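You operate a simulated robot arm through the tools that you are given. There is no shell and no other tool. Be economical: measure what you need, move in short steps, check, and stop when the job is done.

You run a simulated two-armed robot. Do the job below in one go: nothing can be reset, and whatever is moved stays where it is left.

Task
Take the green valve cap from the top of the tyre bench and put it on the rear shelf of the green rickshaw. Pick up the square mirror with one hand, pass it to the other hand and put it on the right end of the store counter. Open the yellow bin lid. The order is free.

It is judged by the outcome, as a careful person would: the job done as asked, and still so three seconds after it is handed in. It fails if anything else is knocked over, pushed out of place, dropped, spilled or broken. Lids that push on must go on centred and level and be pressed home; caps that screw on are set level and turned clockwise until they are tight.

Robot
Two 7-joint arms with two-finger grippers on one trunk, on a base that drives. Base frame: it is fixed to the floor where the robot stands at the start and does not move with it; the origin is under the middle of the robot, x ahead of it, y to its left, z up; the surface under the hand at the start is at about z = 850. Lengths are in mm, angles in rad, forces in N, time in s.
The left shoulder is at the start at [70, 139, 1230], the right one opposite. With the tool pointing down near the work surface each hand reaches from about 360 to 760 mm from the robot's upright axis, wherever it stands, measured 20 degrees to its own side. Places, roughly: rear shelf of the green rickshaw (22x68 cm) [-1980, 300, 980]; right end of the store counter (38x20 cm) [-2600, -6520, 900]; square mirror (5x12x20 cm) [-3400, -4600, 800]; yellow bin lid [-4800, -6700, 300]. Payload 3.43 kg a hand.
The TCP of each hand is the grasp point between the finger pads, 30 mm short of the fingertips. In the tool frame z runs along the fingers and y along their closing line. The gripper opens to 104 mm. The gripper's body begins 57 mm behind the TCP.
Orientation is told as [roll, pitch, yaw] about the base's x, y, z axes, in that order, counted from this pose: with the fingers straight down and closing along the base's y, the tool's x points along the base's -x, its y along +y and its z along -z.

Tools
- The arms move only by the tool step_arm. It takes "left_steps", "right_steps" or both (then of equal length, played together; a hand with none holds still); each is a list of rows, each a list of 3 entries, a list of its own where there are three numbers: the shift along the tool's x, y, z in mm, then the turn, a rotation vector about the tool's x, y, z in rad, then the opening in per cent of the stroke, from 0 (shut) to 100 (fully open). In form: [[[dx, dy, dz], [ax, ay, az], gripper], ...]. A call has 1 to 20 rows; each row shifts and turns the commanded pose from where the row before left it, along the tool's axes as they then stand. Rows are played at 5 a second. More than 50 mm and 0.15 rad between two rows, or a gripper value outside its range, and nothing of the call is played. A pose out of reach is approached as far as the arm can. The call stops where the force on the tool passes 40 N (or 10 N more than at its start, if that is more) or the arm is blocked; 0.2 s more then pass. Each finger travels about 45 mm/s and halts on what it meets, pressing with about 42 N; the grip force reading is that of the motor and also rises with nothing between the fingers. The clock runs only during rows and for 0.2 s after the last one: add rows that do not move to give the fingers time. The reply holds the time, the measured pose of the TCP, the force on the tool along the base axes, the opening and the grip force, in the units named above and with some noise, with the torque about the TCP (base axes, N m) and any sound that the robot's microphone picked up.
- Cameras (640 x 400 px; columns grow to the right, rows downward): "scene" is now at [123.7, -38.5, 1448.1]; the picture's right is [-0.36, -0.93, 0.00], its down [-0.65, 0.25, -0.72] and it looks along [0.67, -0.26, -0.70] (base axes); focal length 272 px, centre (320, 200). "left" rides on the left gripper at [67, -18, -90] in its tool frame; the picture's right is [0.25, 0.97, 0.00], its down [-0.73, 0.19, -0.66] and it looks along [-0.64, 0.17, 0.75] (tool axes); focal length 218 px, centre (320, 200). "right" rides on the right gripper at [67, 18, -90] in its tool frame; the picture's right is [-0.25, 0.97, 0.00], its down [-0.73, -0.19, -0.66] and it looks along [-0.63, -0.17, 0.75] (tool axes); focal length 218 px, centre (320, 200). There is no depth. A picture from a camera that has moved, and an enlarged one, comes with that camera's place and axes in the base frame and with its lens. The place of the scene camera against the robot may be out by one fixed shift of up to 12 mm in any direction.
- capture(camera): a new picture of that camera. The clock stands still meanwhile.
- raise_lower(by): slides the trunk up (or, below 0, down) by that many mm; the arms and the scene camera ride with it, the base frame stays. It gives what a move gives, with no picture.
- base_move(legs): drives the robot by 1 to 6 legs, each [ahead, left, turn to the left] in mm, mm and rad, along the robot's own axes; the way and the turn of a leg run together, so that a leg with both is an arc; at most 1500 mm and 3.142 rad a leg. The arms and the cameras ride along, it lands a little off, and it stops where it bumps. It gives what a move gives.
- pan_tilt(pan, tilt): turns the head with the scene camera to pan (to the left, within 1.501 rad either way) and tilt (down, from -0.506 to 1.204), counted from straight ahead of the robot. It gives what a move gives.
- zoom(camera, box): a new picture of the part [left, top, right, bottom] of that camera's present view, enlarged. The clock stands still meanwhile.
- job_done(): hands the job in; it is judged then, once.

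Go step by step. Nothing tells you exact positions but the pictures and the camera data: compare them with the known pose of the tool, close in by small moves and look again before you grip or let go. The budget is 165 turns and 130 pictures, counting those below and the enlarged ones. Unless the task says otherwise, let go and move clear before handing in.

The tools are called after "Request:" by a JSON object that holds its "name" and its "arguments". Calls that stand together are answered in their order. step_arm: Moves the arms, as the interface text tells. Its arguments: {"type":"object","properties":{"left_steps":{"type":"array","items":{"type":"array"}},"right_steps":{"type":"array","items":{"type":"array"}}},"required":[]} The other tools are called the same way: raise_lower (by) slides the trunk up or down; base_move (legs) drives the base; pan_tilt (pan, tilt) turns the head that bears the scene camera; capture (camera) takes a picture; zoom (camera, box) takes an enlarged picture of a part of a camera's view; job_done () hands the job in.

At the start:

```text
time_s: 0.0
left_tcp_pos: [606.7, 106.0, 1156.7]
left_tool_rot: [-0.001, -0.001, 0.001]
left_ft_force: [0.0, 0.0, -0.9]
left_ft_torque: [-0.01, 0.03, 0.01]
left_grip_width: 103.7
left_grasp_force: 0.0
right_tcp_pos: [434.6, -334.1, 1048.5]
right_tool_rot: [-0.001, 0.0, -0.001]
right_ft_force: [-0.4, 0.5, 0.1]
right_ft_torque: [0.02, -0.04, -0.02]
right_grip_width: 104.0
right_grasp_force: 0.0
trunk travel left (down, up): [-725.0, 215.0]
robot x, y, heading: [-0.9, -1.5, 0.006]
head pan, tilt: [-0.37, 0.768]
```

scene: 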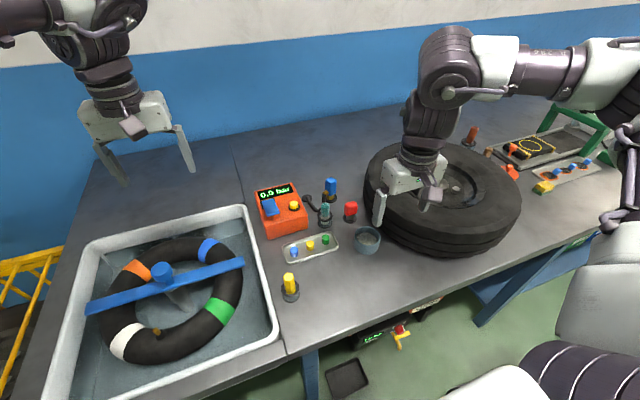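
right: 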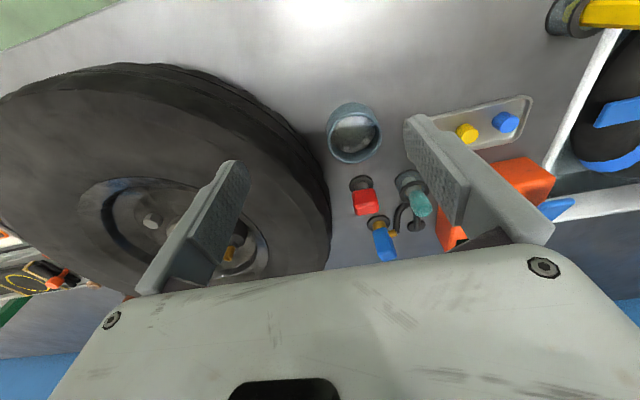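
left: 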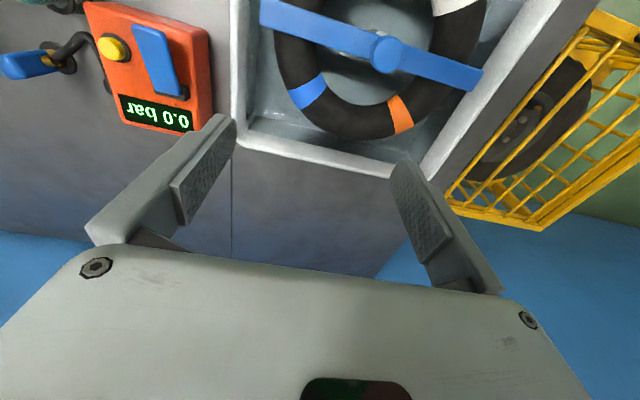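

The tray by the orange gauge holds three small caps (blue, yellow, green), with the green one at about [540, -217, 860]. I'll zoom in to check.

Request:
{"name": "zoom", "arguments": {"camera": "scene", "box": [260, 170, 400, 258]}}

Request:
{"name": "zoom", "arguments": {"camera": "right", "box": [320, 80, 560, 230]}}

Request:
{"name": "zoom", "arguments": {"camera": "scene", "box": [440, 110, 640, 235]}}

```text
4.55 times, centred on (330, 214) of scene
camera zoom: at [123.7, -38.5, 1448.1], right [-0.36, -0.93, 0.0], down [-0.65, 0.25, -0.72], along [0.67, -0.26, -0.7], focal length 1234 px, centre (274, 136)
```

zoom: 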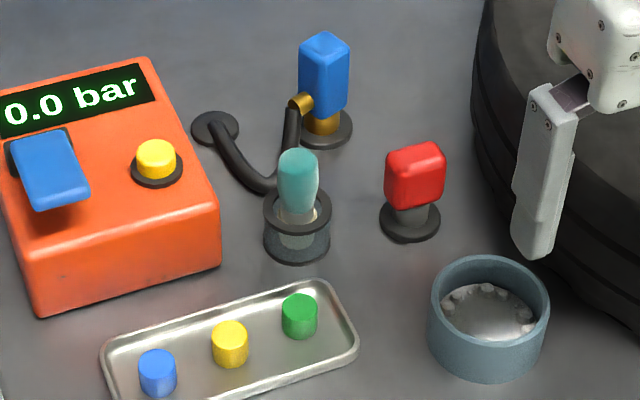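

```text
2.67 times, centred on (440, 155) of right
camera zoom: at [369.2, -318.0, 1139.2], right [0.25, 0.97, 0.0], down [0.73, -0.19, 0.66], along [0.63, -0.17, -0.75], focal length 582 px, centre (0, 320)
```

zoom: 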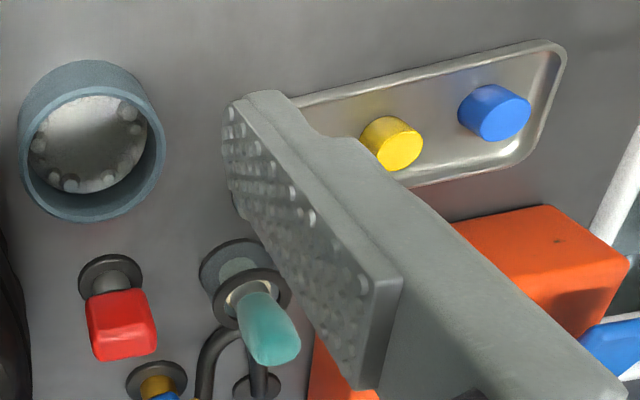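

```text
3.20 times, centred on (540, 172) of scene
camera zoom: at [123.7, -38.5, 1448.1], right [-0.36, -0.93, 0.0], down [-0.65, 0.25, -0.72], along [0.67, -0.26, -0.7], focal length 869 px, centre (-384, 288)
```

zoom: 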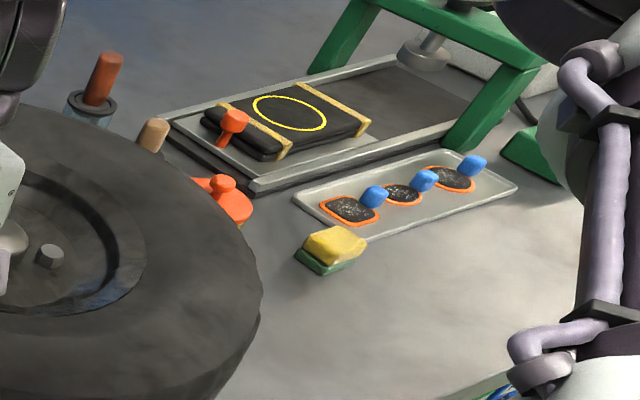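

I'm moving the right hand above the green cap at a safe height, with the gripper partly closed.

Request:
{"name": "step_arm", "arguments": {"right_steps": [[[-26, 29, 10], [0, 0, 0], 80], [[-26, 29, 20], [0, 0, 0], 60], [[-26, 29, 20], [0, 0, 0], 45], [[-27, 29, 20], [0, 0, 0], 45], [[0, 0, 0], [0, 0, 0], 45]]}}

Request:
{"name": "capture", "arguments": {"camera": "right"}}

Request:
{"name": "zoom", "arguments": {"camera": "scene", "box": [260, 170, 400, 258]}}

```text
time_s: 1.2
left_tcp_pos: [606.3, 104.5, 1159.4]
left_tool_rot: [0.001, -0.003, -0.001]
left_ft_force: [0.2, -0.7, -0.4]
left_ft_torque: [0.0, -0.04, 0.01]
left_grip_width: 104.2
left_grasp_force: 0.1
right_tcp_pos: [540.4, -218.8, 976.7]
right_tool_rot: [0.0, 0.001, 0.0]
right_ft_force: [0.2, -0.2, -0.7]
right_ft_torque: [0.02, 0.0, -0.02]
right_grip_width: 46.9
right_grasp_force: 0.1
trunk travel left (down, up): [-725.0, 215.0]
robot x, y, heading: [0.9, -0.2, 0.0]
head pan, tilt: [-0.37, 0.768]
```

```text
123 pictures are left
camera right: at [474.4, -202.3, 1067.2], right [0.25, 0.97, 0.0], down [0.73, -0.19, 0.66], along [0.64, -0.17, -0.75], focal length 218 px, centre (320, 200)
```

right: 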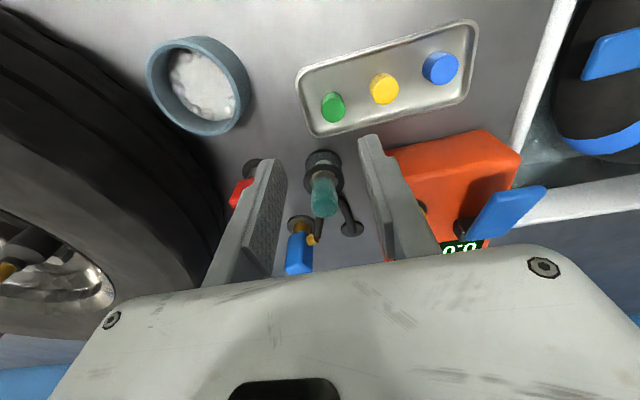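

```text
4.55 times, centred on (330, 214) of scene
camera zoom: at [122.8, -39.3, 1448.2], right [-0.36, -0.93, 0.0], down [-0.65, 0.25, -0.72], along [0.67, -0.26, -0.69], focal length 1234 px, centre (274, 136)
```

zoom: 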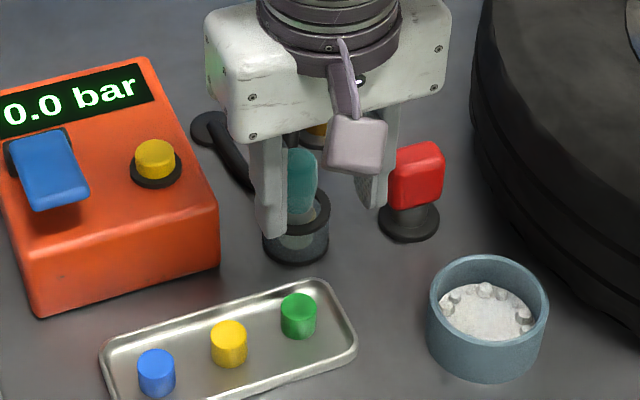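

Both views put the cap near [541, -209]. I'm lowering over it with a slight yaw to match the tray.

Request:
{"name": "step_arm", "arguments": {"right_steps": [[[0, 10, 20], [0, 0, -0.09], 42], [[0, 0, 25], [0, 0, 0], 42], [[0, 0, 20], [0, 0, 0], 42], [[0, 0, 0], [0, 0, 0], 42]]}}

Request:
{"name": "capture", "arguments": {"camera": "right"}}

Request:
{"name": "zoom", "arguments": {"camera": "scene", "box": [260, 170, 400, 258]}}

```text
time_s: 2.2
left_tcp_pos: [606.7, 106.8, 1158.6]
left_tool_rot: [0.0, -0.003, 0.0]
left_ft_force: [-0.1, -0.4, -0.7]
left_ft_torque: [-0.02, -0.02, 0.0]
left_grip_width: 104.2
left_grasp_force: 0.1
right_tcp_pos: [542.4, -209.2, 911.2]
right_tool_rot: [-0.001, 0.001, 0.088]
right_ft_force: [-0.5, 0.4, -0.5]
right_ft_torque: [-0.02, 0.0, 0.0]
right_grip_width: 43.8
right_grasp_force: 0.0
trunk travel left (down, up): [-725.0, 215.0]
robot x, y, heading: [-1.8, 2.0, -0.0]
head pan, tilt: [-0.37, 0.768]
```

```text
121 pictures are left
camera right: at [473.9, -198.9, 1002.6], right [0.17, 0.99, 0.0], down [0.74, -0.12, 0.66], along [0.65, -0.11, -0.75], focal length 218 px, centre (320, 200)
```

right: 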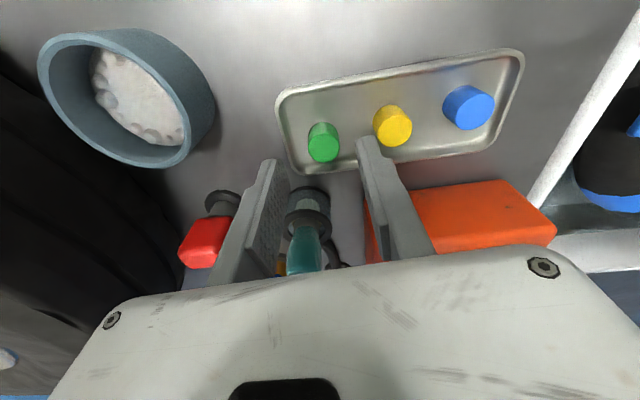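

```text
4.55 times, centred on (330, 214) of scene
camera zoom: at [123.9, -37.9, 1448.1], right [-0.36, -0.93, 0.0], down [-0.65, 0.25, -0.72], along [0.67, -0.26, -0.7], focal length 1234 px, centre (274, 136)
```

zoom: 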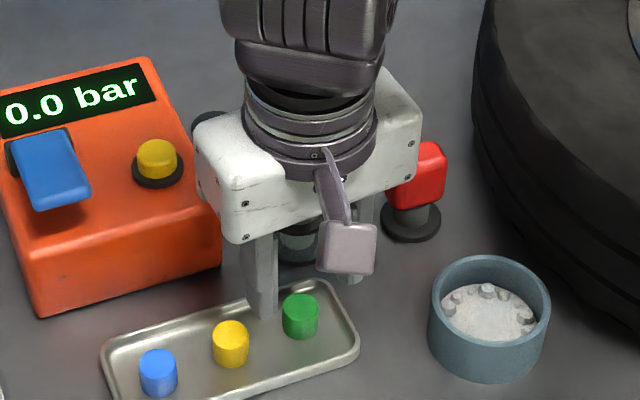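

The hand is centred over the cap. I'll go straight down and grip it.

Request:
{"name": "step_arm", "arguments": {"right_steps": [[[0, 0, 10], [0, 0, 0], 40], [[0, 0, 8], [0, 0, 0], 40], [[0, 0, 6], [0, 0, 0], 40], [[0, 0, 0], [0, 0, 0], 40]]}}

Request:
{"name": "capture", "arguments": {"camera": "right"}}

Request:
{"name": "zoom", "arguments": {"camera": "scene", "box": [260, 170, 400, 258]}}

```text
time_s: 3.2
left_tcp_pos: [605.5, 106.1, 1159.5]
left_tool_rot: [0.001, -0.003, -0.001]
left_ft_force: [-0.3, 0.1, 0.3]
left_ft_torque: [0.02, -0.03, 0.02]
left_grip_width: 104.1
left_grasp_force: 0.0
right_tcp_pos: [538.3, -208.8, 889.2]
right_tool_rot: [-0.001, -0.003, 0.089]
right_ft_force: [2.7, -3.8, 14.5]
right_ft_torque: [-0.46, 0.04, 0.26]
right_grip_width: 40.8
right_grasp_force: 0.1
trunk travel left (down, up): [-725.0, 215.0]
robot x, y, heading: [2.8, -0.3, -0.0]
head pan, tilt: [-0.37, 0.768]
```

```text
119 pictures are left
camera right: at [472.3, -198.8, 980.6], right [0.17, 0.99, 0.0], down [0.74, -0.12, 0.66], along [0.65, -0.11, -0.75], focal length 218 px, centre (320, 200)
```

right: 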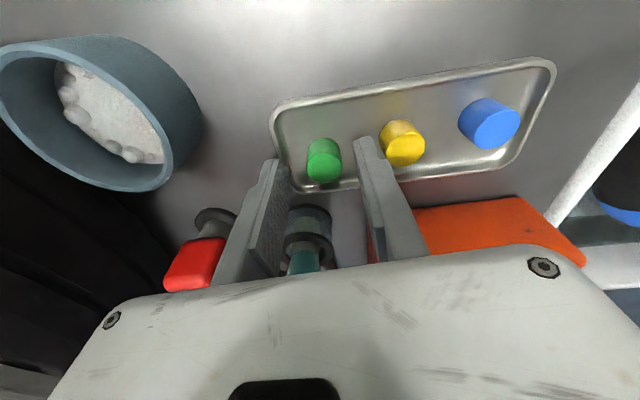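

```text
4.55 times, centred on (330, 214) of scene
camera zoom: at [122.4, -38.2, 1448.6], right [-0.36, -0.93, 0.0], down [-0.65, 0.25, -0.72], along [0.67, -0.26, -0.69], focal length 1234 px, centre (274, 136)
```

zoom: 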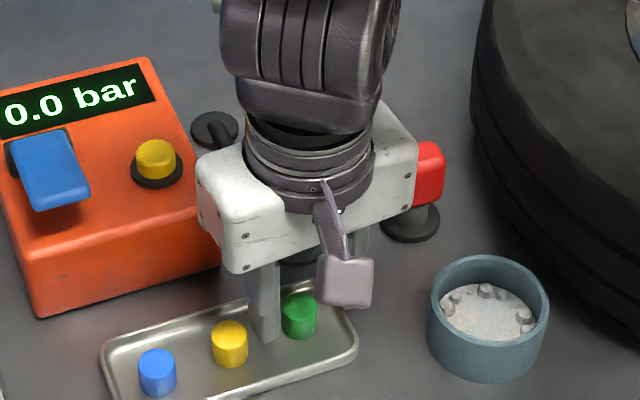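

The right finger is touching the tray rim. I'll lift a little, narrow the opening, and lower again.

Request:
{"name": "step_arm", "arguments": {"right_steps": [[[-2, 0, -10], [0, 0, 0], 30], [[0, 1.5, 0], [0, 0, 0], 30], [[0, 0, 4], [0, 0, 0], 30], [[0, 0, 4], [0, 0, 0], 30], [[0, 0, 0], [0, 0, 0], 30]]}}

Request:
{"name": "capture", "arguments": {"camera": "right"}}

```text
time_s: 4.4
left_tcp_pos: [606.3, 105.8, 1157.3]
left_tool_rot: [-0.002, -0.002, -0.001]
left_ft_force: [0.1, -0.5, 0.5]
left_ft_torque: [0.02, -0.02, -0.05]
left_grip_width: 104.1
left_grasp_force: 0.0
right_tcp_pos: [540.7, -206.8, 889.0]
right_tool_rot: [0.0, 0.001, 0.089]
right_ft_force: [0.0, 0.2, 0.2]
right_ft_torque: [0.01, -0.01, 0.04]
right_grip_width: 31.2
right_grasp_force: 0.0
trunk travel left (down, up): [-725.0, 215.0]
robot x, y, heading: [3.1, 1.4, -0.002]
head pan, tilt: [-0.37, 0.768]
```

```text
117 pictures are left
camera right: at [474.6, -196.8, 980.7], right [0.17, 0.99, 0.0], down [0.74, -0.12, 0.66], along [0.65, -0.11, -0.75], focal length 218 px, centre (320, 200)
```

right: 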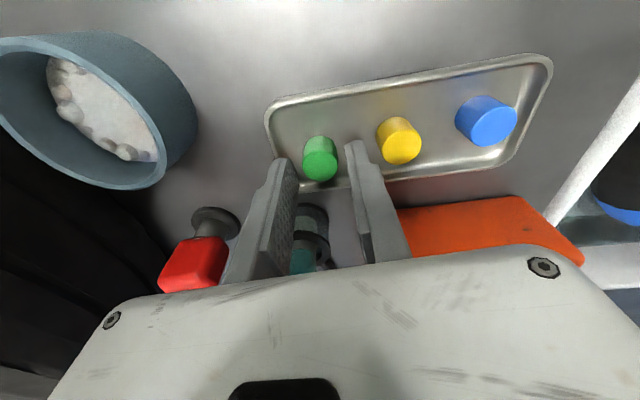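

Clear and aligned; closing on the cap and lifting.

Request:
{"name": "step_arm", "arguments": {"right_steps": [[[0, 0, 0], [0, 0, 0], 20], [[0, 0, 0], [0, 0, 0], 10], [[0, 0, 0], [0, 0, 0], 5], [[0, 0, 0], [0, 0, 0], 5], [[0, 0, -15], [0, 0, 0], 5], [[0, 0, -40], [0, 0, 0], 5], [[0, 0, -40], [0, 0, 0], 5], [[0, 0, 0], [0, 0, 0], 5]]}}

Request:
{"name": "capture", "arguments": {"camera": "right"}}

```text
time_s: 6.2
left_tcp_pos: [608.2, 105.5, 1157.8]
left_tool_rot: [-0.001, -0.002, 0.001]
left_ft_force: [-1.0, 0.1, 0.2]
left_ft_torque: [-0.02, 0.01, 0.0]
left_grip_width: 103.9
left_grasp_force: 0.1
right_tcp_pos: [543.6, -206.0, 984.5]
right_tool_rot: [0.0, 0.002, 0.089]
right_ft_force: [-0.3, 0.1, -0.1]
right_ft_torque: [0.0, 0.0, 0.0]
right_grip_width: 5.1
right_grasp_force: 0.0
trunk travel left (down, up): [-725.0, 215.0]
robot x, y, heading: [0.7, 2.8, -0.002]
head pan, tilt: [-0.37, 0.768]
```

```text
116 pictures are left
camera right: at [476.5, -196.2, 1074.5], right [0.17, 0.99, 0.0], down [0.74, -0.12, 0.66], along [0.65, -0.11, -0.76], focal length 218 px, centre (320, 200)
```

right: 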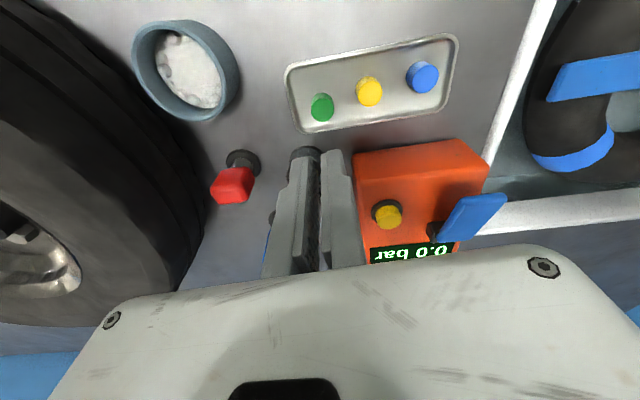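

The grip missed: triangulating again from several wrist views puts the cap top at z≈862 and x≈549, lower and further ahead than I assumed. I'll correct for that.

Request:
{"name": "step_arm", "arguments": {"right_steps": [[[-6, -2, 0], [0, 0, 0], 30], [[0, 0, 40], [0, 0, 0], 30], [[0, 0, 40], [0, 0, 0], 30], [[0, 0, 15], [0, 0, 0], 30], [[0, 0, 4], [0, 0, 0], 30], [[0, 0, 4], [0, 0, 0], 30], [[0, 0, 0], [0, 0, 0], 30]]}}

Request:
{"name": "capture", "arguments": {"camera": "right"}}

```text
time_s: 7.9
left_tcp_pos: [604.7, 106.8, 1159.0]
left_tool_rot: [0.001, -0.003, 0.0]
left_ft_force: [0.2, 0.4, 1.0]
left_ft_torque: [-0.01, 0.02, -0.01]
left_grip_width: 104.0
left_grasp_force: 0.0
right_tcp_pos: [550.2, -209.4, 887.7]
right_tool_rot: [0.0, -0.008, 0.085]
right_ft_force: [-8.6, -0.2, 17.1]
right_ft_torque: [-0.36, 0.31, -0.21]
right_grip_width: 27.7
right_grasp_force: 0.1
trunk travel left (down, up): [-725.0, 215.0]
robot x, y, heading: [-1.8, 2.8, 0.005]
head pan, tilt: [-0.37, 0.768]
stopped in row 7 (right hand): the force on the tool passed its limit at 41 N (the readings are from after the stop); the commanded pose is now the measured one
```

```text
115 pictures are left
camera right: at [482.2, -198.9, 977.7], right [0.17, 0.99, 0.0], down [0.74, -0.13, 0.66], along [0.65, -0.11, -0.75], focal length 218 px, centre (320, 200)
```

right: 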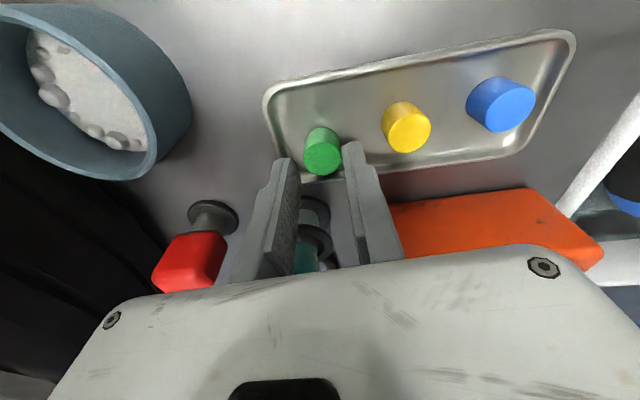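

The right finger hit the tray's end corner. I'll lift and turn the gripper about 70° so that the fingers close across the tray, where there is more room.

Request:
{"name": "step_arm", "arguments": {"right_steps": [[[0, 0, -30], [0, 0, 0], 30], [[0, 0, -30], [0, 0, 0], 31], [[0, 0, -10], [0, 0, 0.14], 31], [[0, 0, 0], [0, 0, 0.14], 31], [[0, 0, 0], [0, 0, 0.14], 31], [[0, 0, 0], [0, 0, 0.14], 31], [[0, 0, 0], [0, 0, 0.14], 31], [[0, 0, 0], [0, 0, 0.14], 31], [[0, 0, 0], [0, 0, 0.14], 31], [[0, 0, 0], [0, 0, 0.14], 31], [[0, 0, 0], [0, 0, 0.1], 31], [[0, 0, 0], [0, 0, 0], 31]]}}

Request:
{"name": "capture", "arguments": {"camera": "right"}}

Request:
{"name": "zoom", "arguments": {"camera": "scene", "box": [260, 170, 400, 258]}}

```text
time_s: 10.5
left_tcp_pos: [607.2, 105.8, 1158.2]
left_tool_rot: [0.0, -0.001, 0.0]
left_ft_force: [0.2, 0.6, 0.4]
left_ft_torque: [-0.01, 0.0, 0.0]
left_grip_width: 104.0
left_grasp_force: 0.1
right_tcp_pos: [648.2, -248.6, 932.2]
right_tool_rot: [0.005, -0.002, -1.133]
right_ft_force: [-0.2, 0.7, 0.0]
right_ft_torque: [0.02, 0.03, -0.03]
right_grip_width: 32.2
right_grasp_force: 0.0
right hand out of reach, approached as far as the arm can: row 7, 8, 9, 10, 11
trunk travel left (down, up): [-725.0, 215.0]
robot x, y, heading: [-1.3, -0.7, -0.005]
head pan, tilt: [-0.37, 0.768]
```

```text
114 pictures are left
camera right: at [636.8, -181.0, 1022.5], right [0.98, 0.18, 0.01], down [0.13, -0.74, 0.66], along [0.12, -0.65, -0.75], focal length 218 px, centre (320, 200)
```

right: 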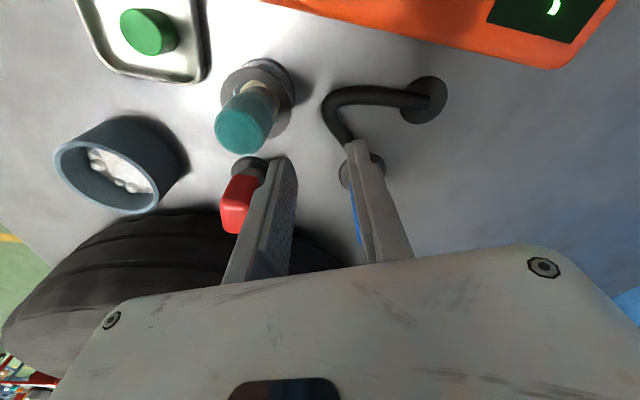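

```text
4.55 times, centred on (330, 214) of scene
camera zoom: at [123.5, -39.0, 1448.2], right [-0.36, -0.93, 0.0], down [-0.65, 0.25, -0.72], along [0.67, -0.26, -0.7], focal length 1234 px, centre (274, 136)
```

zoom: 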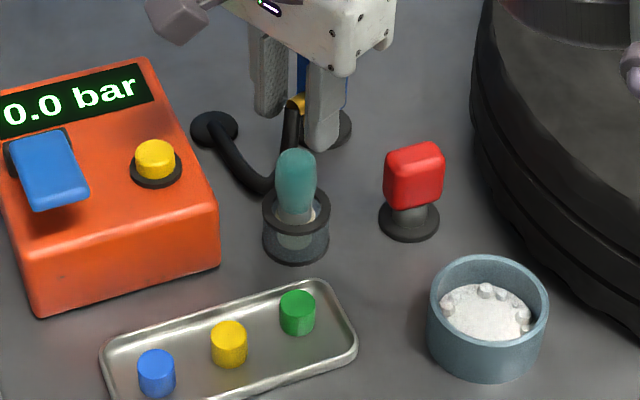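

The wrist ran out of range and the hand drifted, but nothing seems touched. I'll raise the trunk before trying other wrist angles.

Request:
{"name": "raise_lower", "arguments": {"by": 160}}

Request:
{"name": "step_arm", "arguments": {"right_steps": [[[0, 0, 0], [0, 0, -0.14], 31], [[0, 0, 0], [0, 0, -0.14], 31], [[0, 0, 0], [0, 0, -0.14], 31], [[0, 0, 0], [0, 0, -0.14], 31], [[0, 0, 0], [0, 0, -0.14], 31], [[0, 0, 0], [0, 0, -0.14], 31], [[0, 0, 0], [0, 0, -0.14], 31], [[0, 0, 0], [0, 0, -0.14], 31], [[0, 0, 0], [0, 0, -0.14], 31], [[0, 0, 0], [0, 0, -0.14], 31], [[0, 0, 0], [0, 0, -0.14], 31], [[0, 0, 0], [0, 0, -0.14], 31], [[0, 0, 0], [0, 0, -0.14], 31], [[0, 0, 0], [0, 0, -0.14], 31], [[0, 0, 0], [0, 0, -0.14], 31], [[0, 0, 0], [0, 0, -0.14], 31]]}}

```text
time_s: 12.4
left_tcp_pos: [607.2, 104.5, 1318.3]
left_tool_rot: [-0.001, -0.001, 0.0]
left_ft_force: [0.5, -0.1, 0.9]
left_ft_torque: [0.02, -0.02, -0.01]
left_grip_width: 104.2
left_grasp_force: 0.1
right_tcp_pos: [648.9, -247.0, 1090.7]
right_tool_rot: [0.003, -0.002, -1.133]
right_ft_force: [0.5, 0.5, 0.5]
right_ft_torque: [0.01, -0.04, 0.0]
right_grip_width: 32.0
right_grasp_force: 0.1
trunk travel left (down, up): [-885.0, 55.0]
robot x, y, heading: [-2.8, 0.5, -0.001]
head pan, tilt: [-0.37, 0.768]
```

```text
time_s: 15.8
left_tcp_pos: [607.4, 105.0, 1318.3]
left_tool_rot: [0.0, -0.001, 0.0]
left_ft_force: [-0.1, -0.9, 0.3]
left_ft_torque: [0.01, 0.02, 0.01]
left_grip_width: 104.1
left_grasp_force: 0.0
right_tcp_pos: [648.4, -248.3, 1091.3]
right_tool_rot: [-0.005, -0.001, 1.11]
right_ft_force: [-0.3, 0.5, -0.2]
right_ft_torque: [0.02, -0.02, 0.03]
right_grip_width: 32.2
right_grasp_force: 0.1
trunk travel left (down, up): [-885.0, 55.0]
robot x, y, heading: [2.5, 1.5, -0.007]
head pan, tilt: [-0.37, 0.768]
```

The positive yaw direction works. I'm continuing to about +1.93 rad and then moving back over the cap, still high.

Request:
{"name": "step_arm", "arguments": {"right_steps": [[[0, 0, 0], [0, 0, -0.14], 31], [[0, 0, 0], [0, 0, -0.14], 31], [[0, 0, 0], [0, 0, -0.14], 31], [[0, 0, 0], [0, 0, -0.14], 31], [[0, 0, 0], [0, 0, -0.14], 31], [[0, 0, 0], [0, 0, -0.12], 31], [[0, 0, 0], [0, 0, 0], 31]]}}

```text
time_s: 17.4
left_tcp_pos: [607.3, 105.1, 1318.3]
left_tool_rot: [0.001, -0.002, 0.001]
left_ft_force: [-0.2, 0.4, 0.4]
left_ft_torque: [-0.01, -0.02, 0.01]
left_grip_width: 104.2
left_grasp_force: 0.0
right_tcp_pos: [648.8, -247.6, 1092.6]
right_tool_rot: [-0.006, 0.002, 1.928]
right_ft_force: [0.1, 0.6, 0.5]
right_ft_torque: [-0.02, -0.01, 0.03]
right_grip_width: 32.2
right_grasp_force: 0.0
trunk travel left (down, up): [-885.0, 55.0]
robot x, y, heading: [1.1, -0.6, -0.003]
head pan, tilt: [-0.37, 0.768]
```

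Request:
{"name": "step_arm", "arguments": {"right_steps": [[[-24, 27, 0], [0, 0, 0], 31], [[-24, 27, 0], [0, 0, 0], 31], [[-23, 27, 0], [0, 0, 0], 31], [[0, 0, 0], [0, 0, 0], 31]]}}

Request:
{"name": "capture", "arguments": {"camera": "right"}}

Request:
{"name": "capture", "arguments": {"camera": "scene"}}

```text
time_s: 18.4
left_tcp_pos: [606.8, 104.4, 1317.6]
left_tool_rot: [0.001, -0.002, -0.001]
left_ft_force: [1.1, 0.0, 0.5]
left_ft_torque: [0.0, 0.0, -0.02]
left_grip_width: 104.0
left_grasp_force: 0.2
right_tcp_pos: [550.2, -211.3, 1093.0]
right_tool_rot: [-0.006, 0.0, 1.926]
right_ft_force: [0.3, -0.8, 0.1]
right_ft_torque: [-0.01, -0.02, 0.02]
right_grip_width: 32.2
right_grasp_force: 0.1
trunk travel left (down, up): [-885.0, 55.0]
robot x, y, heading: [-1.6, -0.8, -0.002]
head pan, tilt: [-0.37, 0.768]
```

```text
112 pictures are left
camera right: at [557.5, -281.9, 1183.0], right [-0.99, -0.1, -0.01], down [-0.08, 0.75, 0.66], along [-0.06, 0.65, -0.75], focal length 218 px, centre (320, 200)
```

right: 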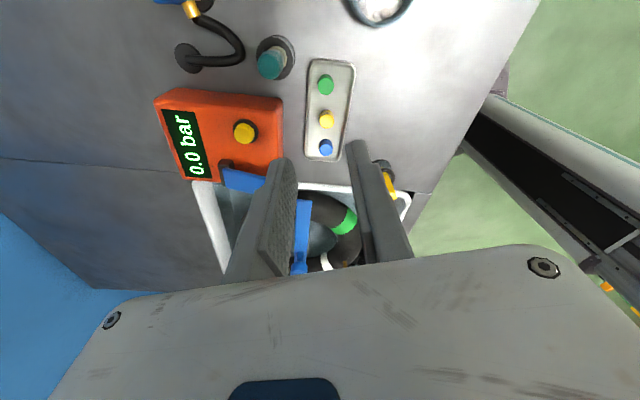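

```text
111 pictures are left
camera scene: at [124.4, -39.0, 1608.1], right [-0.36, -0.93, 0.0], down [-0.65, 0.25, -0.72], along [0.67, -0.26, -0.7], focal length 272 px, centre (320, 200)
```

scene: 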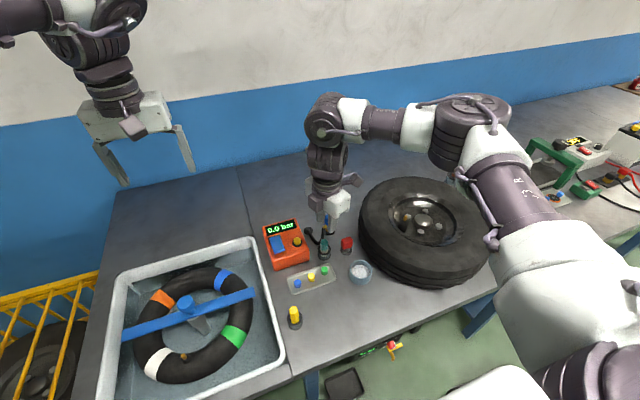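

The hand reaches this pose and the view agrees with the cap at about [546, -208]. I'm lowering the trunk and trimming the position.

Request:
{"name": "step_arm", "arguments": {"right_steps": [[[-4, 2.7, 0], [0, 0, 0], 32], [[0, 0, 0], [0, 0, 0], 32]]}}

Request:
{"name": "raise_lower", "arguments": {"by": -160}}

Request:
{"name": "capture", "arguments": {"camera": "right"}}

Request:
{"name": "zoom", "arguments": {"camera": "scene", "box": [260, 150, 420, 250]}}

```text
time_s: 19.0
left_tcp_pos: [606.8, 104.9, 1318.9]
left_tool_rot: [-0.001, -0.002, 0.0]
left_ft_force: [0.8, -0.5, -0.4]
left_ft_torque: [0.01, -0.02, 0.02]
left_grip_width: 104.1
left_grasp_force: 0.1
right_tcp_pos: [545.4, -206.9, 1093.0]
right_tool_rot: [-0.005, 0.001, 1.927]
right_ft_force: [-0.3, -0.5, 0.1]
right_ft_torque: [-0.01, 0.01, -0.01]
right_grip_width: 33.1
right_grasp_force: 0.1
trunk travel left (down, up): [-885.0, 55.0]
robot x, y, heading: [1.1, -0.1, 0.0]
head pan, tilt: [-0.37, 0.768]
```

```text
time_s: 20.8
left_tcp_pos: [606.2, 105.2, 1158.6]
left_tool_rot: [-0.001, -0.002, -0.001]
left_ft_force: [0.1, 0.9, -0.1]
left_ft_torque: [0.0, 0.03, -0.01]
left_grip_width: 104.2
left_grasp_force: 0.0
right_tcp_pos: [546.4, -207.5, 932.2]
right_tool_rot: [-0.005, 0.003, 1.926]
right_ft_force: [0.1, -0.7, 0.4]
right_ft_torque: [0.01, -0.03, 0.01]
right_grip_width: 33.5
right_grasp_force: 0.1
trunk travel left (down, up): [-725.0, 215.0]
robot x, y, heading: [0.4, 1.6, 0.002]
head pan, tilt: [-0.37, 0.768]
```

```text
110 pictures are left
camera right: at [553.1, -277.8, 1023.8], right [-0.99, -0.1, -0.01], down [-0.08, 0.75, 0.66], along [-0.06, 0.65, -0.75], focal length 218 px, centre (320, 200)
```

right: 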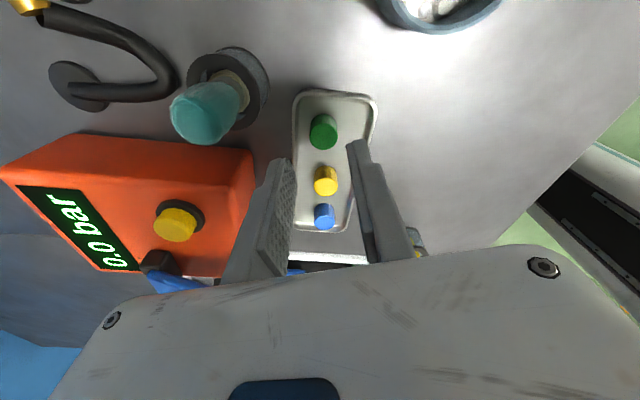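

```text
4.00 times, centred on (340, 200) of scene
camera zoom: at [123.7, -38.6, 1448.2], right [-0.36, -0.93, 0.0], down [-0.65, 0.25, -0.72], along [0.67, -0.26, -0.7], focal length 1086 px, centre (240, 200)
```

zoom: 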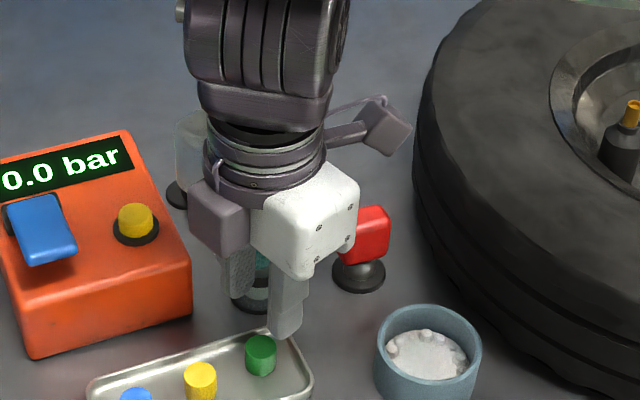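

Across the tray the far rim is too close to the cap (about 9 mm), while along the tray there is about 15 mm. I'll go back to closing along the tray, but centred properly and with a narrow opening.

Request:
{"name": "step_arm", "arguments": {"right_steps": [[[0, 0, -35], [0, 0, 0], 30], [[0, 0, -35], [0, 0, 0], 30], [[0, 0, 0], [0, 0, 0.14], 30], [[0, 0, 0], [0, 0, 0.14], 30], [[0, 0, 0], [0, 0, 0.14], 30], [[0, 0, 0], [0, 0, 0.14], 30], [[0, 0, 0], [0, 0, 0.14], 30], [[0, 0, 0], [0, 0, 0.14], 30], [[0, 0, 0], [0, 0, 0.14], 30], [[0, 0, 0], [0, 0, 0.14], 30], [[0, 0, 0], [0, 0, 0.14], 30], [[0, 0, 0], [0, 0, 0.14], 30], [[0, 0, 0], [0, 0, 0.14], 30], [[0, 0, 0], [0, 0, 0.14], 30], [[0, 0, 0], [0, 0, 0.157], 30], [[0, 0, 30], [0, 0, 0], 29], [[0, 0, 30], [0, 0, 0], 29], [[0, 0, 20], [0, 0, 0], 29], [[0, 0, 0], [0, 0, 0], 29]]}}

Request:
{"name": "capture", "arguments": {"camera": "right"}}

```text
refused: row 15 steps farther than a row can; nothing moved
```

```text
108 pictures are left
camera right: at [553.1, -277.8, 1023.8], right [-0.99, -0.1, -0.01], down [-0.08, 0.75, 0.66], along [-0.06, 0.65, -0.75], focal length 218 px, centre (320, 200)
```

right: 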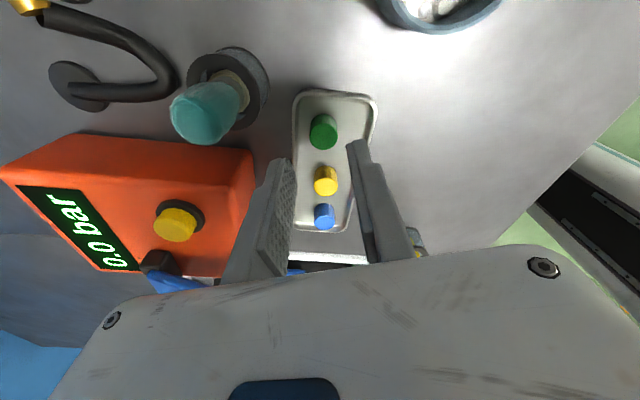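

One row turned too far; repeating with a smaller turn.

Request:
{"name": "step_arm", "arguments": {"right_steps": [[[0, 0, -35], [0, 0, 0], 30], [[0, 0, -35], [0, 0, 0], 30], [[0, 0, 0], [0, 0, 0.14], 30], [[0, 0, 0], [0, 0, 0.14], 30], [[0, 0, 0], [0, 0, 0.14], 30], [[0, 0, 0], [0, 0, 0.14], 30], [[0, 0, 0], [0, 0, 0.14], 30], [[0, 0, 0], [0, 0, 0.14], 30], [[0, 0, 0], [0, 0, 0.14], 30], [[0, 0, 0], [0, 0, 0.14], 30], [[0, 0, 0], [0, 0, 0.14], 30], [[0, 0, 0], [0, 0, 0.14], 30], [[0, 0, 0], [0, 0, 0.14], 30], [[0, 0, 0], [0, 0, 0.14], 30], [[0, 0, 0], [0, 0, 0.147], 30], [[0, 0, 30], [0, 0, 0], 29], [[0, 0, 30], [0, 0, 0], 29], [[0, 0, 20], [0, 0, 0], 29], [[0, 0, 0], [0, 0, 0], 29]]}}

Request:
{"name": "capture", "arguments": {"camera": "right"}}

```text
time_s: 24.8
left_tcp_pos: [607.3, 105.8, 1157.7]
left_tool_rot: [-0.002, -0.002, 0.0]
left_ft_force: [0.6, 0.2, -0.4]
left_ft_torque: [-0.01, -0.01, 0.0]
left_grip_width: 104.1
left_grasp_force: 0.0
right_tcp_pos: [545.6, -207.7, 919.9]
right_tool_rot: [0.001, -0.004, 0.1]
right_ft_force: [-0.1, -0.1, -0.4]
right_ft_torque: [-0.02, 0.03, 0.0]
right_grip_width: 30.0
right_grasp_force: 0.1
trunk travel left (down, up): [-725.0, 215.0]
robot x, y, heading: [-2.8, -1.2, -0.007]
head pan, tilt: [-0.37, 0.768]
```

```text
107 pictures are left
camera right: at [477.9, -197.7, 1010.5], right [0.15, 0.99, 0.0], down [0.74, -0.12, 0.66], along [0.65, -0.1, -0.75], focal length 218 px, centre (320, 200)
```

right: 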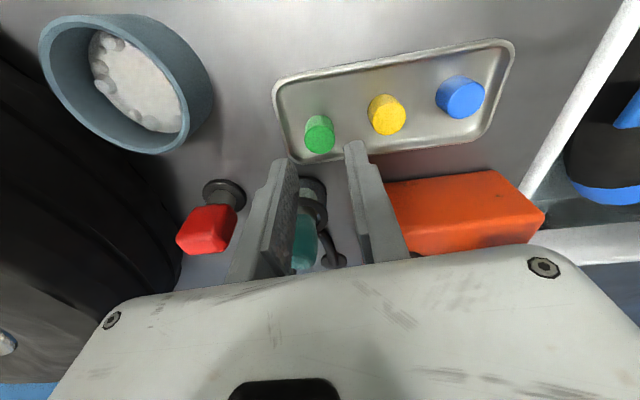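

The gaps are tight, so I'll close the fingers and gently touch the cap's top to measure its height. I may then drag it toward the middle of the tray.

Request:
{"name": "step_arm", "arguments": {"right_steps": [[[-1, 0, 5], [0, 0, 0], 0], [[0, 0, 10], [0, 0, 0], 0], [[0, 0, 6], [0, 0, 0], 0], [[0, 0, 2], [0, 0, 0], 0], [[0, 0, 2], [0, 0, 0], 0], [[0, 0, 0], [0, 0, 0], 0]]}}

Request:
{"name": "capture", "arguments": {"camera": "right"}}

Request:
{"name": "zoom", "arguments": {"camera": "scene", "box": [290, 208, 354, 248]}}

```text
time_s: 26.2
left_tcp_pos: [608.1, 104.8, 1157.5]
left_tool_rot: [-0.001, -0.001, 0.0]
left_ft_force: [0.7, 0.4, -0.1]
left_ft_torque: [0.04, 0.0, -0.01]
left_grip_width: 103.9
left_grasp_force: 0.1
right_tcp_pos: [546.5, -207.0, 897.1]
right_tool_rot: [-0.002, -0.007, 0.099]
right_ft_force: [0.7, 0.3, 0.0]
right_ft_torque: [0.0, -0.02, -0.02]
right_grip_width: 0.0
right_grasp_force: 34.5
trunk travel left (down, up): [-725.0, 215.0]
robot x, y, heading: [1.5, 1.1, -0.001]
head pan, tilt: [-0.37, 0.768]
```

```text
106 pictures are left
camera right: at [479.0, -198.3, 988.3], right [0.15, 0.99, 0.0], down [0.74, -0.12, 0.66], along [0.65, -0.1, -0.75], focal length 218 px, centre (320, 200)
```

right: 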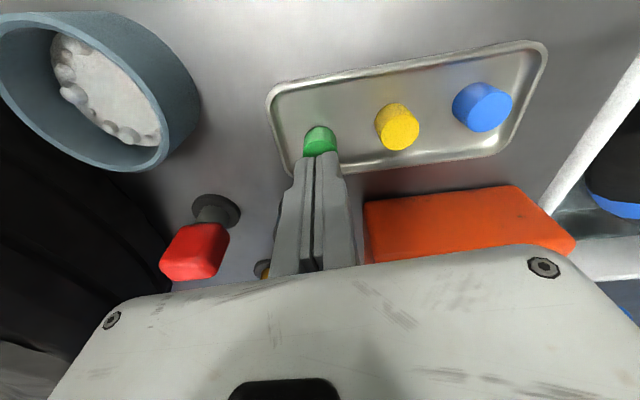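

```text
10.00 times, centred on (322, 228) of scene
camera zoom: at [123.8, -38.5, 1448.1], right [-0.36, -0.93, 0.0], down [-0.65, 0.25, -0.72], along [0.67, -0.26, -0.7], focal length 2715 px, centre (300, -80)
```

zoom: 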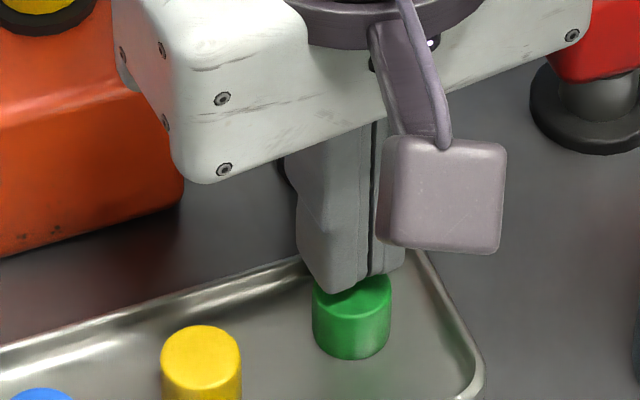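

The closed fingertips sit right above the cap. I'm feeling down for contact.

Request:
{"name": "step_arm", "arguments": {"right_steps": [[[0, 0, 2], [0, 0, 0], 0], [[0, 0, 1.5], [0, 0, 0], 0], [[0, 0, 0], [0, 0, 0], 0]]}}

```text
time_s: 27.0
left_tcp_pos: [605.4, 104.8, 1157.1]
left_tool_rot: [0.001, -0.002, 0.0]
left_ft_force: [0.3, -0.1, -0.6]
left_ft_torque: [0.02, -0.01, 0.0]
left_grip_width: 103.9
left_grasp_force: 0.1
right_tcp_pos: [547.2, -207.3, 893.8]
right_tool_rot: [-0.001, -0.006, 0.101]
right_ft_force: [0.8, 0.1, -0.1]
right_ft_torque: [-0.02, 0.02, -0.01]
right_grip_width: 0.0
right_grasp_force: 34.5
trunk travel left (down, up): [-725.0, 215.0]
robot x, y, heading: [1.2, -5.2, 0.0]
head pan, tilt: [-0.37, 0.768]
```

Request:
{"name": "step_arm", "arguments": {"right_steps": [[[0, 0, 2], [0, 0, 0], 0], [[0, 0, 0], [0, 0, 0], 0]]}}

Request:
{"name": "zoom", "arguments": {"camera": "scene", "box": [290, 208, 354, 248]}}

```text
time_s: 27.6
left_tcp_pos: [606.7, 104.1, 1158.4]
left_tool_rot: [0.001, -0.002, 0.0]
left_ft_force: [0.8, 1.0, 0.5]
left_ft_torque: [0.01, 0.02, 0.02]
left_grip_width: 104.2
left_grasp_force: 0.2
right_tcp_pos: [546.2, -206.7, 894.6]
right_tool_rot: [0.0, -0.006, 0.102]
right_ft_force: [1.2, 0.1, 5.1]
right_ft_torque: [-0.03, -0.04, -0.01]
right_grip_width: 6.1
right_grasp_force: 16.0
trunk travel left (down, up): [-725.0, 215.0]
robot x, y, heading: [-0.1, -1.0, 0.0]
head pan, tilt: [-0.37, 0.768]
```

```text
10.00 times, centred on (322, 228) of scene
camera zoom: at [123.4, -38.3, 1448.3], right [-0.36, -0.93, 0.0], down [-0.65, 0.25, -0.72], along [0.67, -0.26, -0.7], focal length 2715 px, centre (300, -80)
```

zoom: 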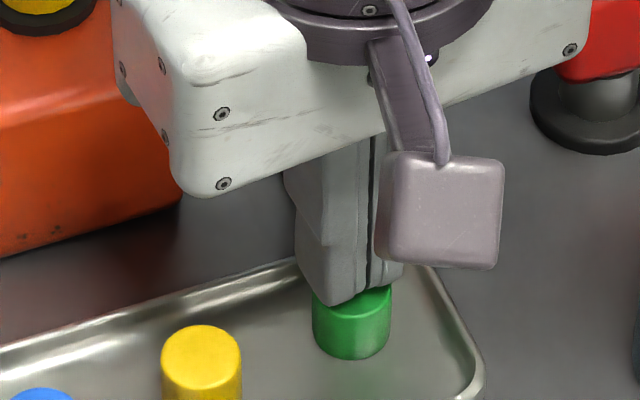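

Contact at tip z ≈ 863, so the first grip only caught 3 mm of cap. I'll drag the cap 7 mm nearer and 7 mm left, away from the rims.

Request:
{"name": "step_arm", "arguments": {"right_steps": [[[0, 0, 1], [0, 0, 0], 0], [[2, 2, 0], [0, 0, 0], 0], [[2, 2, 0], [0, 0, 0], 0], [[2, 2, 0], [0, 0, 0], 0], [[2, 2, 0], [0, 0, 0], 0], [[0, 0, 0], [0, 0, 0], 0]]}}

Request:
{"name": "zoom", "arguments": {"camera": "scene", "box": [290, 208, 354, 248]}}

```text
time_s: 29.0
left_tcp_pos: [606.2, 106.3, 1159.7]
left_tool_rot: [0.0, -0.002, 0.001]
left_ft_force: [-0.2, -0.7, 0.2]
left_ft_torque: [0.02, 0.01, -0.03]
left_grip_width: 104.0
left_grasp_force: 0.0
right_tcp_pos: [536.7, -200.2, 892.6]
right_tool_rot: [-0.002, -0.009, 0.101]
right_ft_force: [6.5, -3.6, 21.4]
right_ft_torque: [-0.1, -0.25, -0.01]
right_grip_width: 6.0
right_grasp_force: 16.1
trunk travel left (down, up): [-725.0, 215.0]
robot x, y, heading: [1.6, 1.3, 0.002]
head pan, tilt: [-0.37, 0.768]
```

```text
10.00 times, centred on (322, 228) of scene
camera zoom: at [122.0, -38.0, 1448.4], right [-0.36, -0.93, 0.0], down [-0.65, 0.25, -0.72], along [0.67, -0.26, -0.69], focal length 2715 px, centre (300, -80)
```

zoom: 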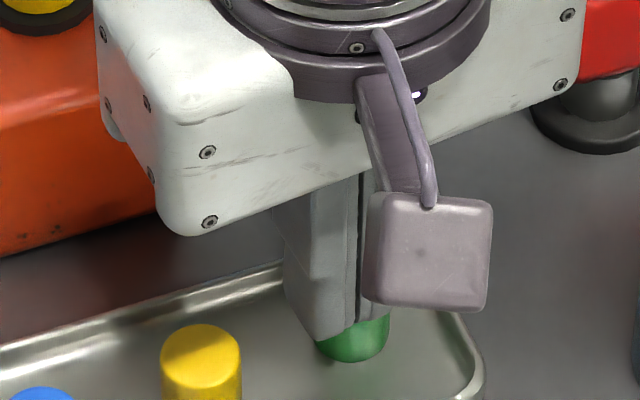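

The fingers slid over the cap. This view does show enough room beside it (about 17 mm), so I'll lift, centre, open to 30 % and look.

Request:
{"name": "step_arm", "arguments": {"right_steps": [[[0, 0, -15], [0, 0, 0], 0], [[-6, -7.5, 0], [0, 0, 0], 20], [[0, 0, 0], [0, 0, 0], 30], [[0, 0, 0], [0, 0, 0], 30]]}}

Request:
{"name": "capture", "arguments": {"camera": "right"}}

Request:
{"name": "zoom", "arguments": {"camera": "scene", "box": [290, 208, 354, 248]}}

```text
time_s: 30.0
left_tcp_pos: [605.6, 104.9, 1157.3]
left_tool_rot: [0.0, -0.003, -0.002]
left_ft_force: [-0.5, -0.7, 0.7]
left_ft_torque: [-0.01, -0.02, -0.01]
left_grip_width: 104.1
left_grasp_force: 0.0
right_tcp_pos: [545.5, -206.7, 905.9]
right_tool_rot: [-0.001, -0.005, 0.101]
right_ft_force: [0.2, 0.2, 0.5]
right_ft_torque: [0.01, -0.01, 0.01]
right_grip_width: 31.2
right_grasp_force: 0.1
trunk travel left (down, up): [-725.0, 215.0]
robot x, y, heading: [-3.6, -2.9, -0.002]
head pan, tilt: [-0.37, 0.768]
```

```text
102 pictures are left
camera right: at [476.9, -197.7, 997.0], right [0.15, 0.99, 0.0], down [0.74, -0.12, 0.66], along [0.65, -0.1, -0.75], focal length 218 px, centre (320, 200)
```

right: 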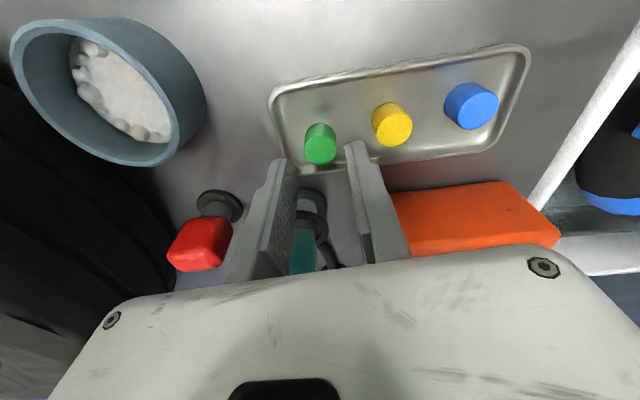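

```text
10.00 times, centred on (322, 228) of scene
camera zoom: at [123.7, -38.3, 1448.1], right [-0.36, -0.93, 0.0], down [-0.65, 0.25, -0.72], along [0.67, -0.26, -0.7], focal length 2715 px, centre (300, -80)
```

zoom: 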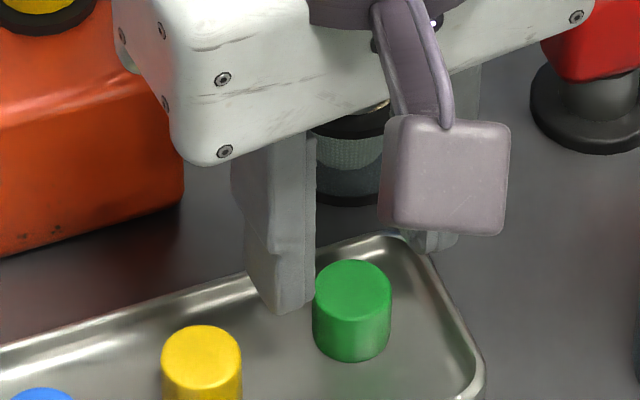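

Good view: the fingers straddle the cap and have space. Descending slowly.

Request:
{"name": "step_arm", "arguments": {"right_steps": [[[0, 0, 6], [0, 0, 0], 30], [[0, 0, 6], [0, 0, 0], 30], [[0, 0, 4], [0, 0, 0], 30], [[0, 0, 0], [0, 0, 0], 30]]}}

Request:
{"name": "zoom", "arguments": {"camera": "scene", "box": [290, 208, 354, 248]}}

```text
time_s: 31.0
left_tcp_pos: [607.1, 105.0, 1157.7]
left_tool_rot: [-0.002, -0.001, 0.0]
left_ft_force: [0.3, 0.2, 0.4]
left_ft_torque: [0.04, 0.05, 0.0]
left_grip_width: 104.1
left_grasp_force: 0.1
right_tcp_pos: [544.4, -207.4, 890.0]
right_tool_rot: [0.0, -0.007, 0.1]
right_ft_force: [0.0, -0.4, -0.5]
right_ft_torque: [-0.04, 0.03, -0.01]
right_grip_width: 31.4
right_grasp_force: 0.1
trunk travel left (down, up): [-725.0, 215.0]
robot x, y, heading: [1.0, 0.3, -0.0]
head pan, tilt: [-0.37, 0.768]
```

```text
10.00 times, centred on (322, 228) of scene
camera zoom: at [123.9, -38.6, 1448.1], right [-0.36, -0.93, 0.0], down [-0.65, 0.25, -0.72], along [0.67, -0.26, -0.7], focal length 2715 px, centre (300, -80)
```

zoom: 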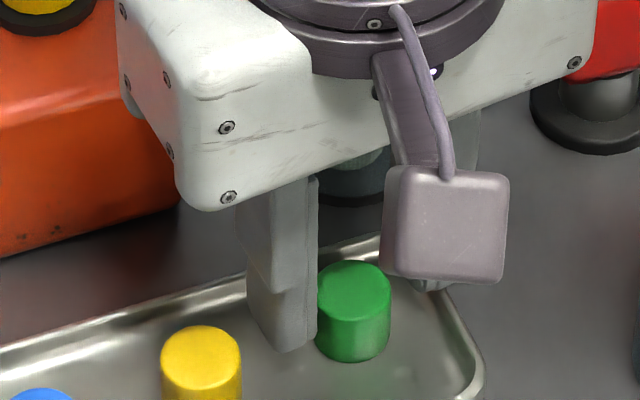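

Request:
{"name": "step_arm", "arguments": {"right_steps": [[[0, 1.5, 0], [0, 0, 0], 30], [[0, 0, 3], [0, 0, 0], 30], [[0, 0, 3], [0, 0, 0], 30], [[0, 0, 0], [0, 0, 0], 30]]}}

Request:
{"name": "zoom", "arguments": {"camera": "scene", "box": [290, 208, 354, 248]}}

```text
time_s: 32.0
left_tcp_pos: [604.3, 104.6, 1159.6]
left_tool_rot: [-0.001, -0.002, -0.001]
left_ft_force: [0.5, 0.3, 0.6]
left_ft_torque: [0.03, -0.03, -0.01]
left_grip_width: 104.0
left_grasp_force: 0.1
right_tcp_pos: [544.3, -204.4, 888.7]
right_tool_rot: [-0.002, -0.011, 0.1]
right_ft_force: [4.8, -6.8, 25.9]
right_ft_torque: [-0.83, 0.02, 0.17]
right_grip_width: 30.1
right_grasp_force: 0.0
trunk travel left (down, up): [-725.0, 215.0]
robot x, y, heading: [0.5, -0.4, -0.002]
head pan, tilt: [-0.37, 0.768]
```

```text
10.00 times, centred on (322, 228) of scene
camera zoom: at [120.8, -38.4, 1448.8], right [-0.36, -0.93, 0.0], down [-0.65, 0.25, -0.72], along [0.67, -0.26, -0.69], focal length 2715 px, centre (300, -80)
```

zoom: 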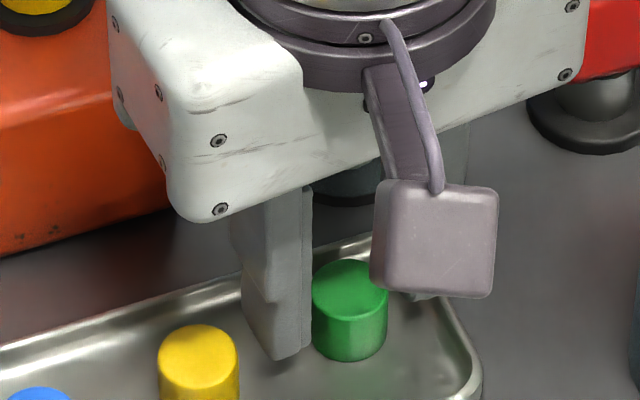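

The right finger again rides on the tray end wall, with about 2 mm to spare. I'll lift, shift 2 mm left and 3 mm nearer, and retry.

Request:
{"name": "step_arm", "arguments": {"right_steps": [[[0, 0, -8], [0, 0, 0], 29], [[3, 2, 0], [0, 0, 0], 29], [[0, 0, 4], [0, 0, 0], 29], [[0, 0, 3], [0, 0, 0], 29], [[0, 0, 2], [0, 0, 0], 29], [[0, 0, 0], [0, 0, 0], 29]]}}

Request:
{"name": "zoom", "arguments": {"camera": "scene", "box": [290, 208, 354, 248]}}

Request:
{"name": "zoom", "arguments": {"camera": "right", "box": [240, 80, 400, 180]}}

```text
time_s: 33.4
left_tcp_pos: [608.0, 104.7, 1157.2]
left_tool_rot: [-0.001, -0.001, 0.0]
left_ft_force: [-0.3, 0.3, 0.3]
left_ft_torque: [0.0, 0.02, 0.03]
left_grip_width: 104.0
left_grasp_force: 0.1
right_tcp_pos: [541.8, -203.8, 882.6]
right_tool_rot: [0.0, -0.004, 0.1]
right_ft_force: [-1.2, 0.9, 0.6]
right_ft_torque: [0.01, 0.0, 0.01]
right_grip_width: 30.4
right_grasp_force: 0.1
trunk travel left (down, up): [-725.0, 215.0]
robot x, y, heading: [0.9, -0.6, -0.004]
head pan, tilt: [-0.37, 0.768]
```

```text
10.00 times, centred on (322, 228) of scene
camera zoom: at [124.0, -38.6, 1448.1], right [-0.36, -0.93, 0.0], down [-0.65, 0.25, -0.72], along [0.67, -0.26, -0.7], focal length 2715 px, centre (300, -80)
```

zoom: 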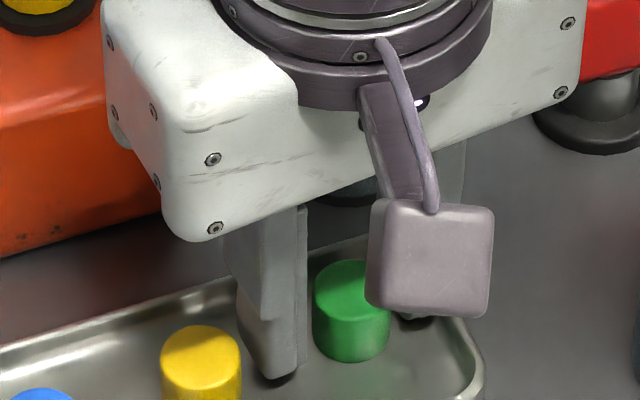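

```text
4.00 times, centred on (320, 130) of right
camera zoom: at [474.4, -194.1, 974.1], right [0.15, 0.99, 0.0], down [0.74, -0.12, 0.66], along [0.65, -0.1, -0.75], focal length 873 px, centre (320, 480)
```

zoom: 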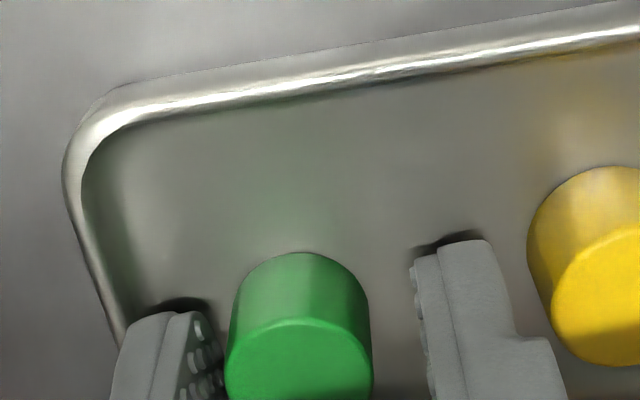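

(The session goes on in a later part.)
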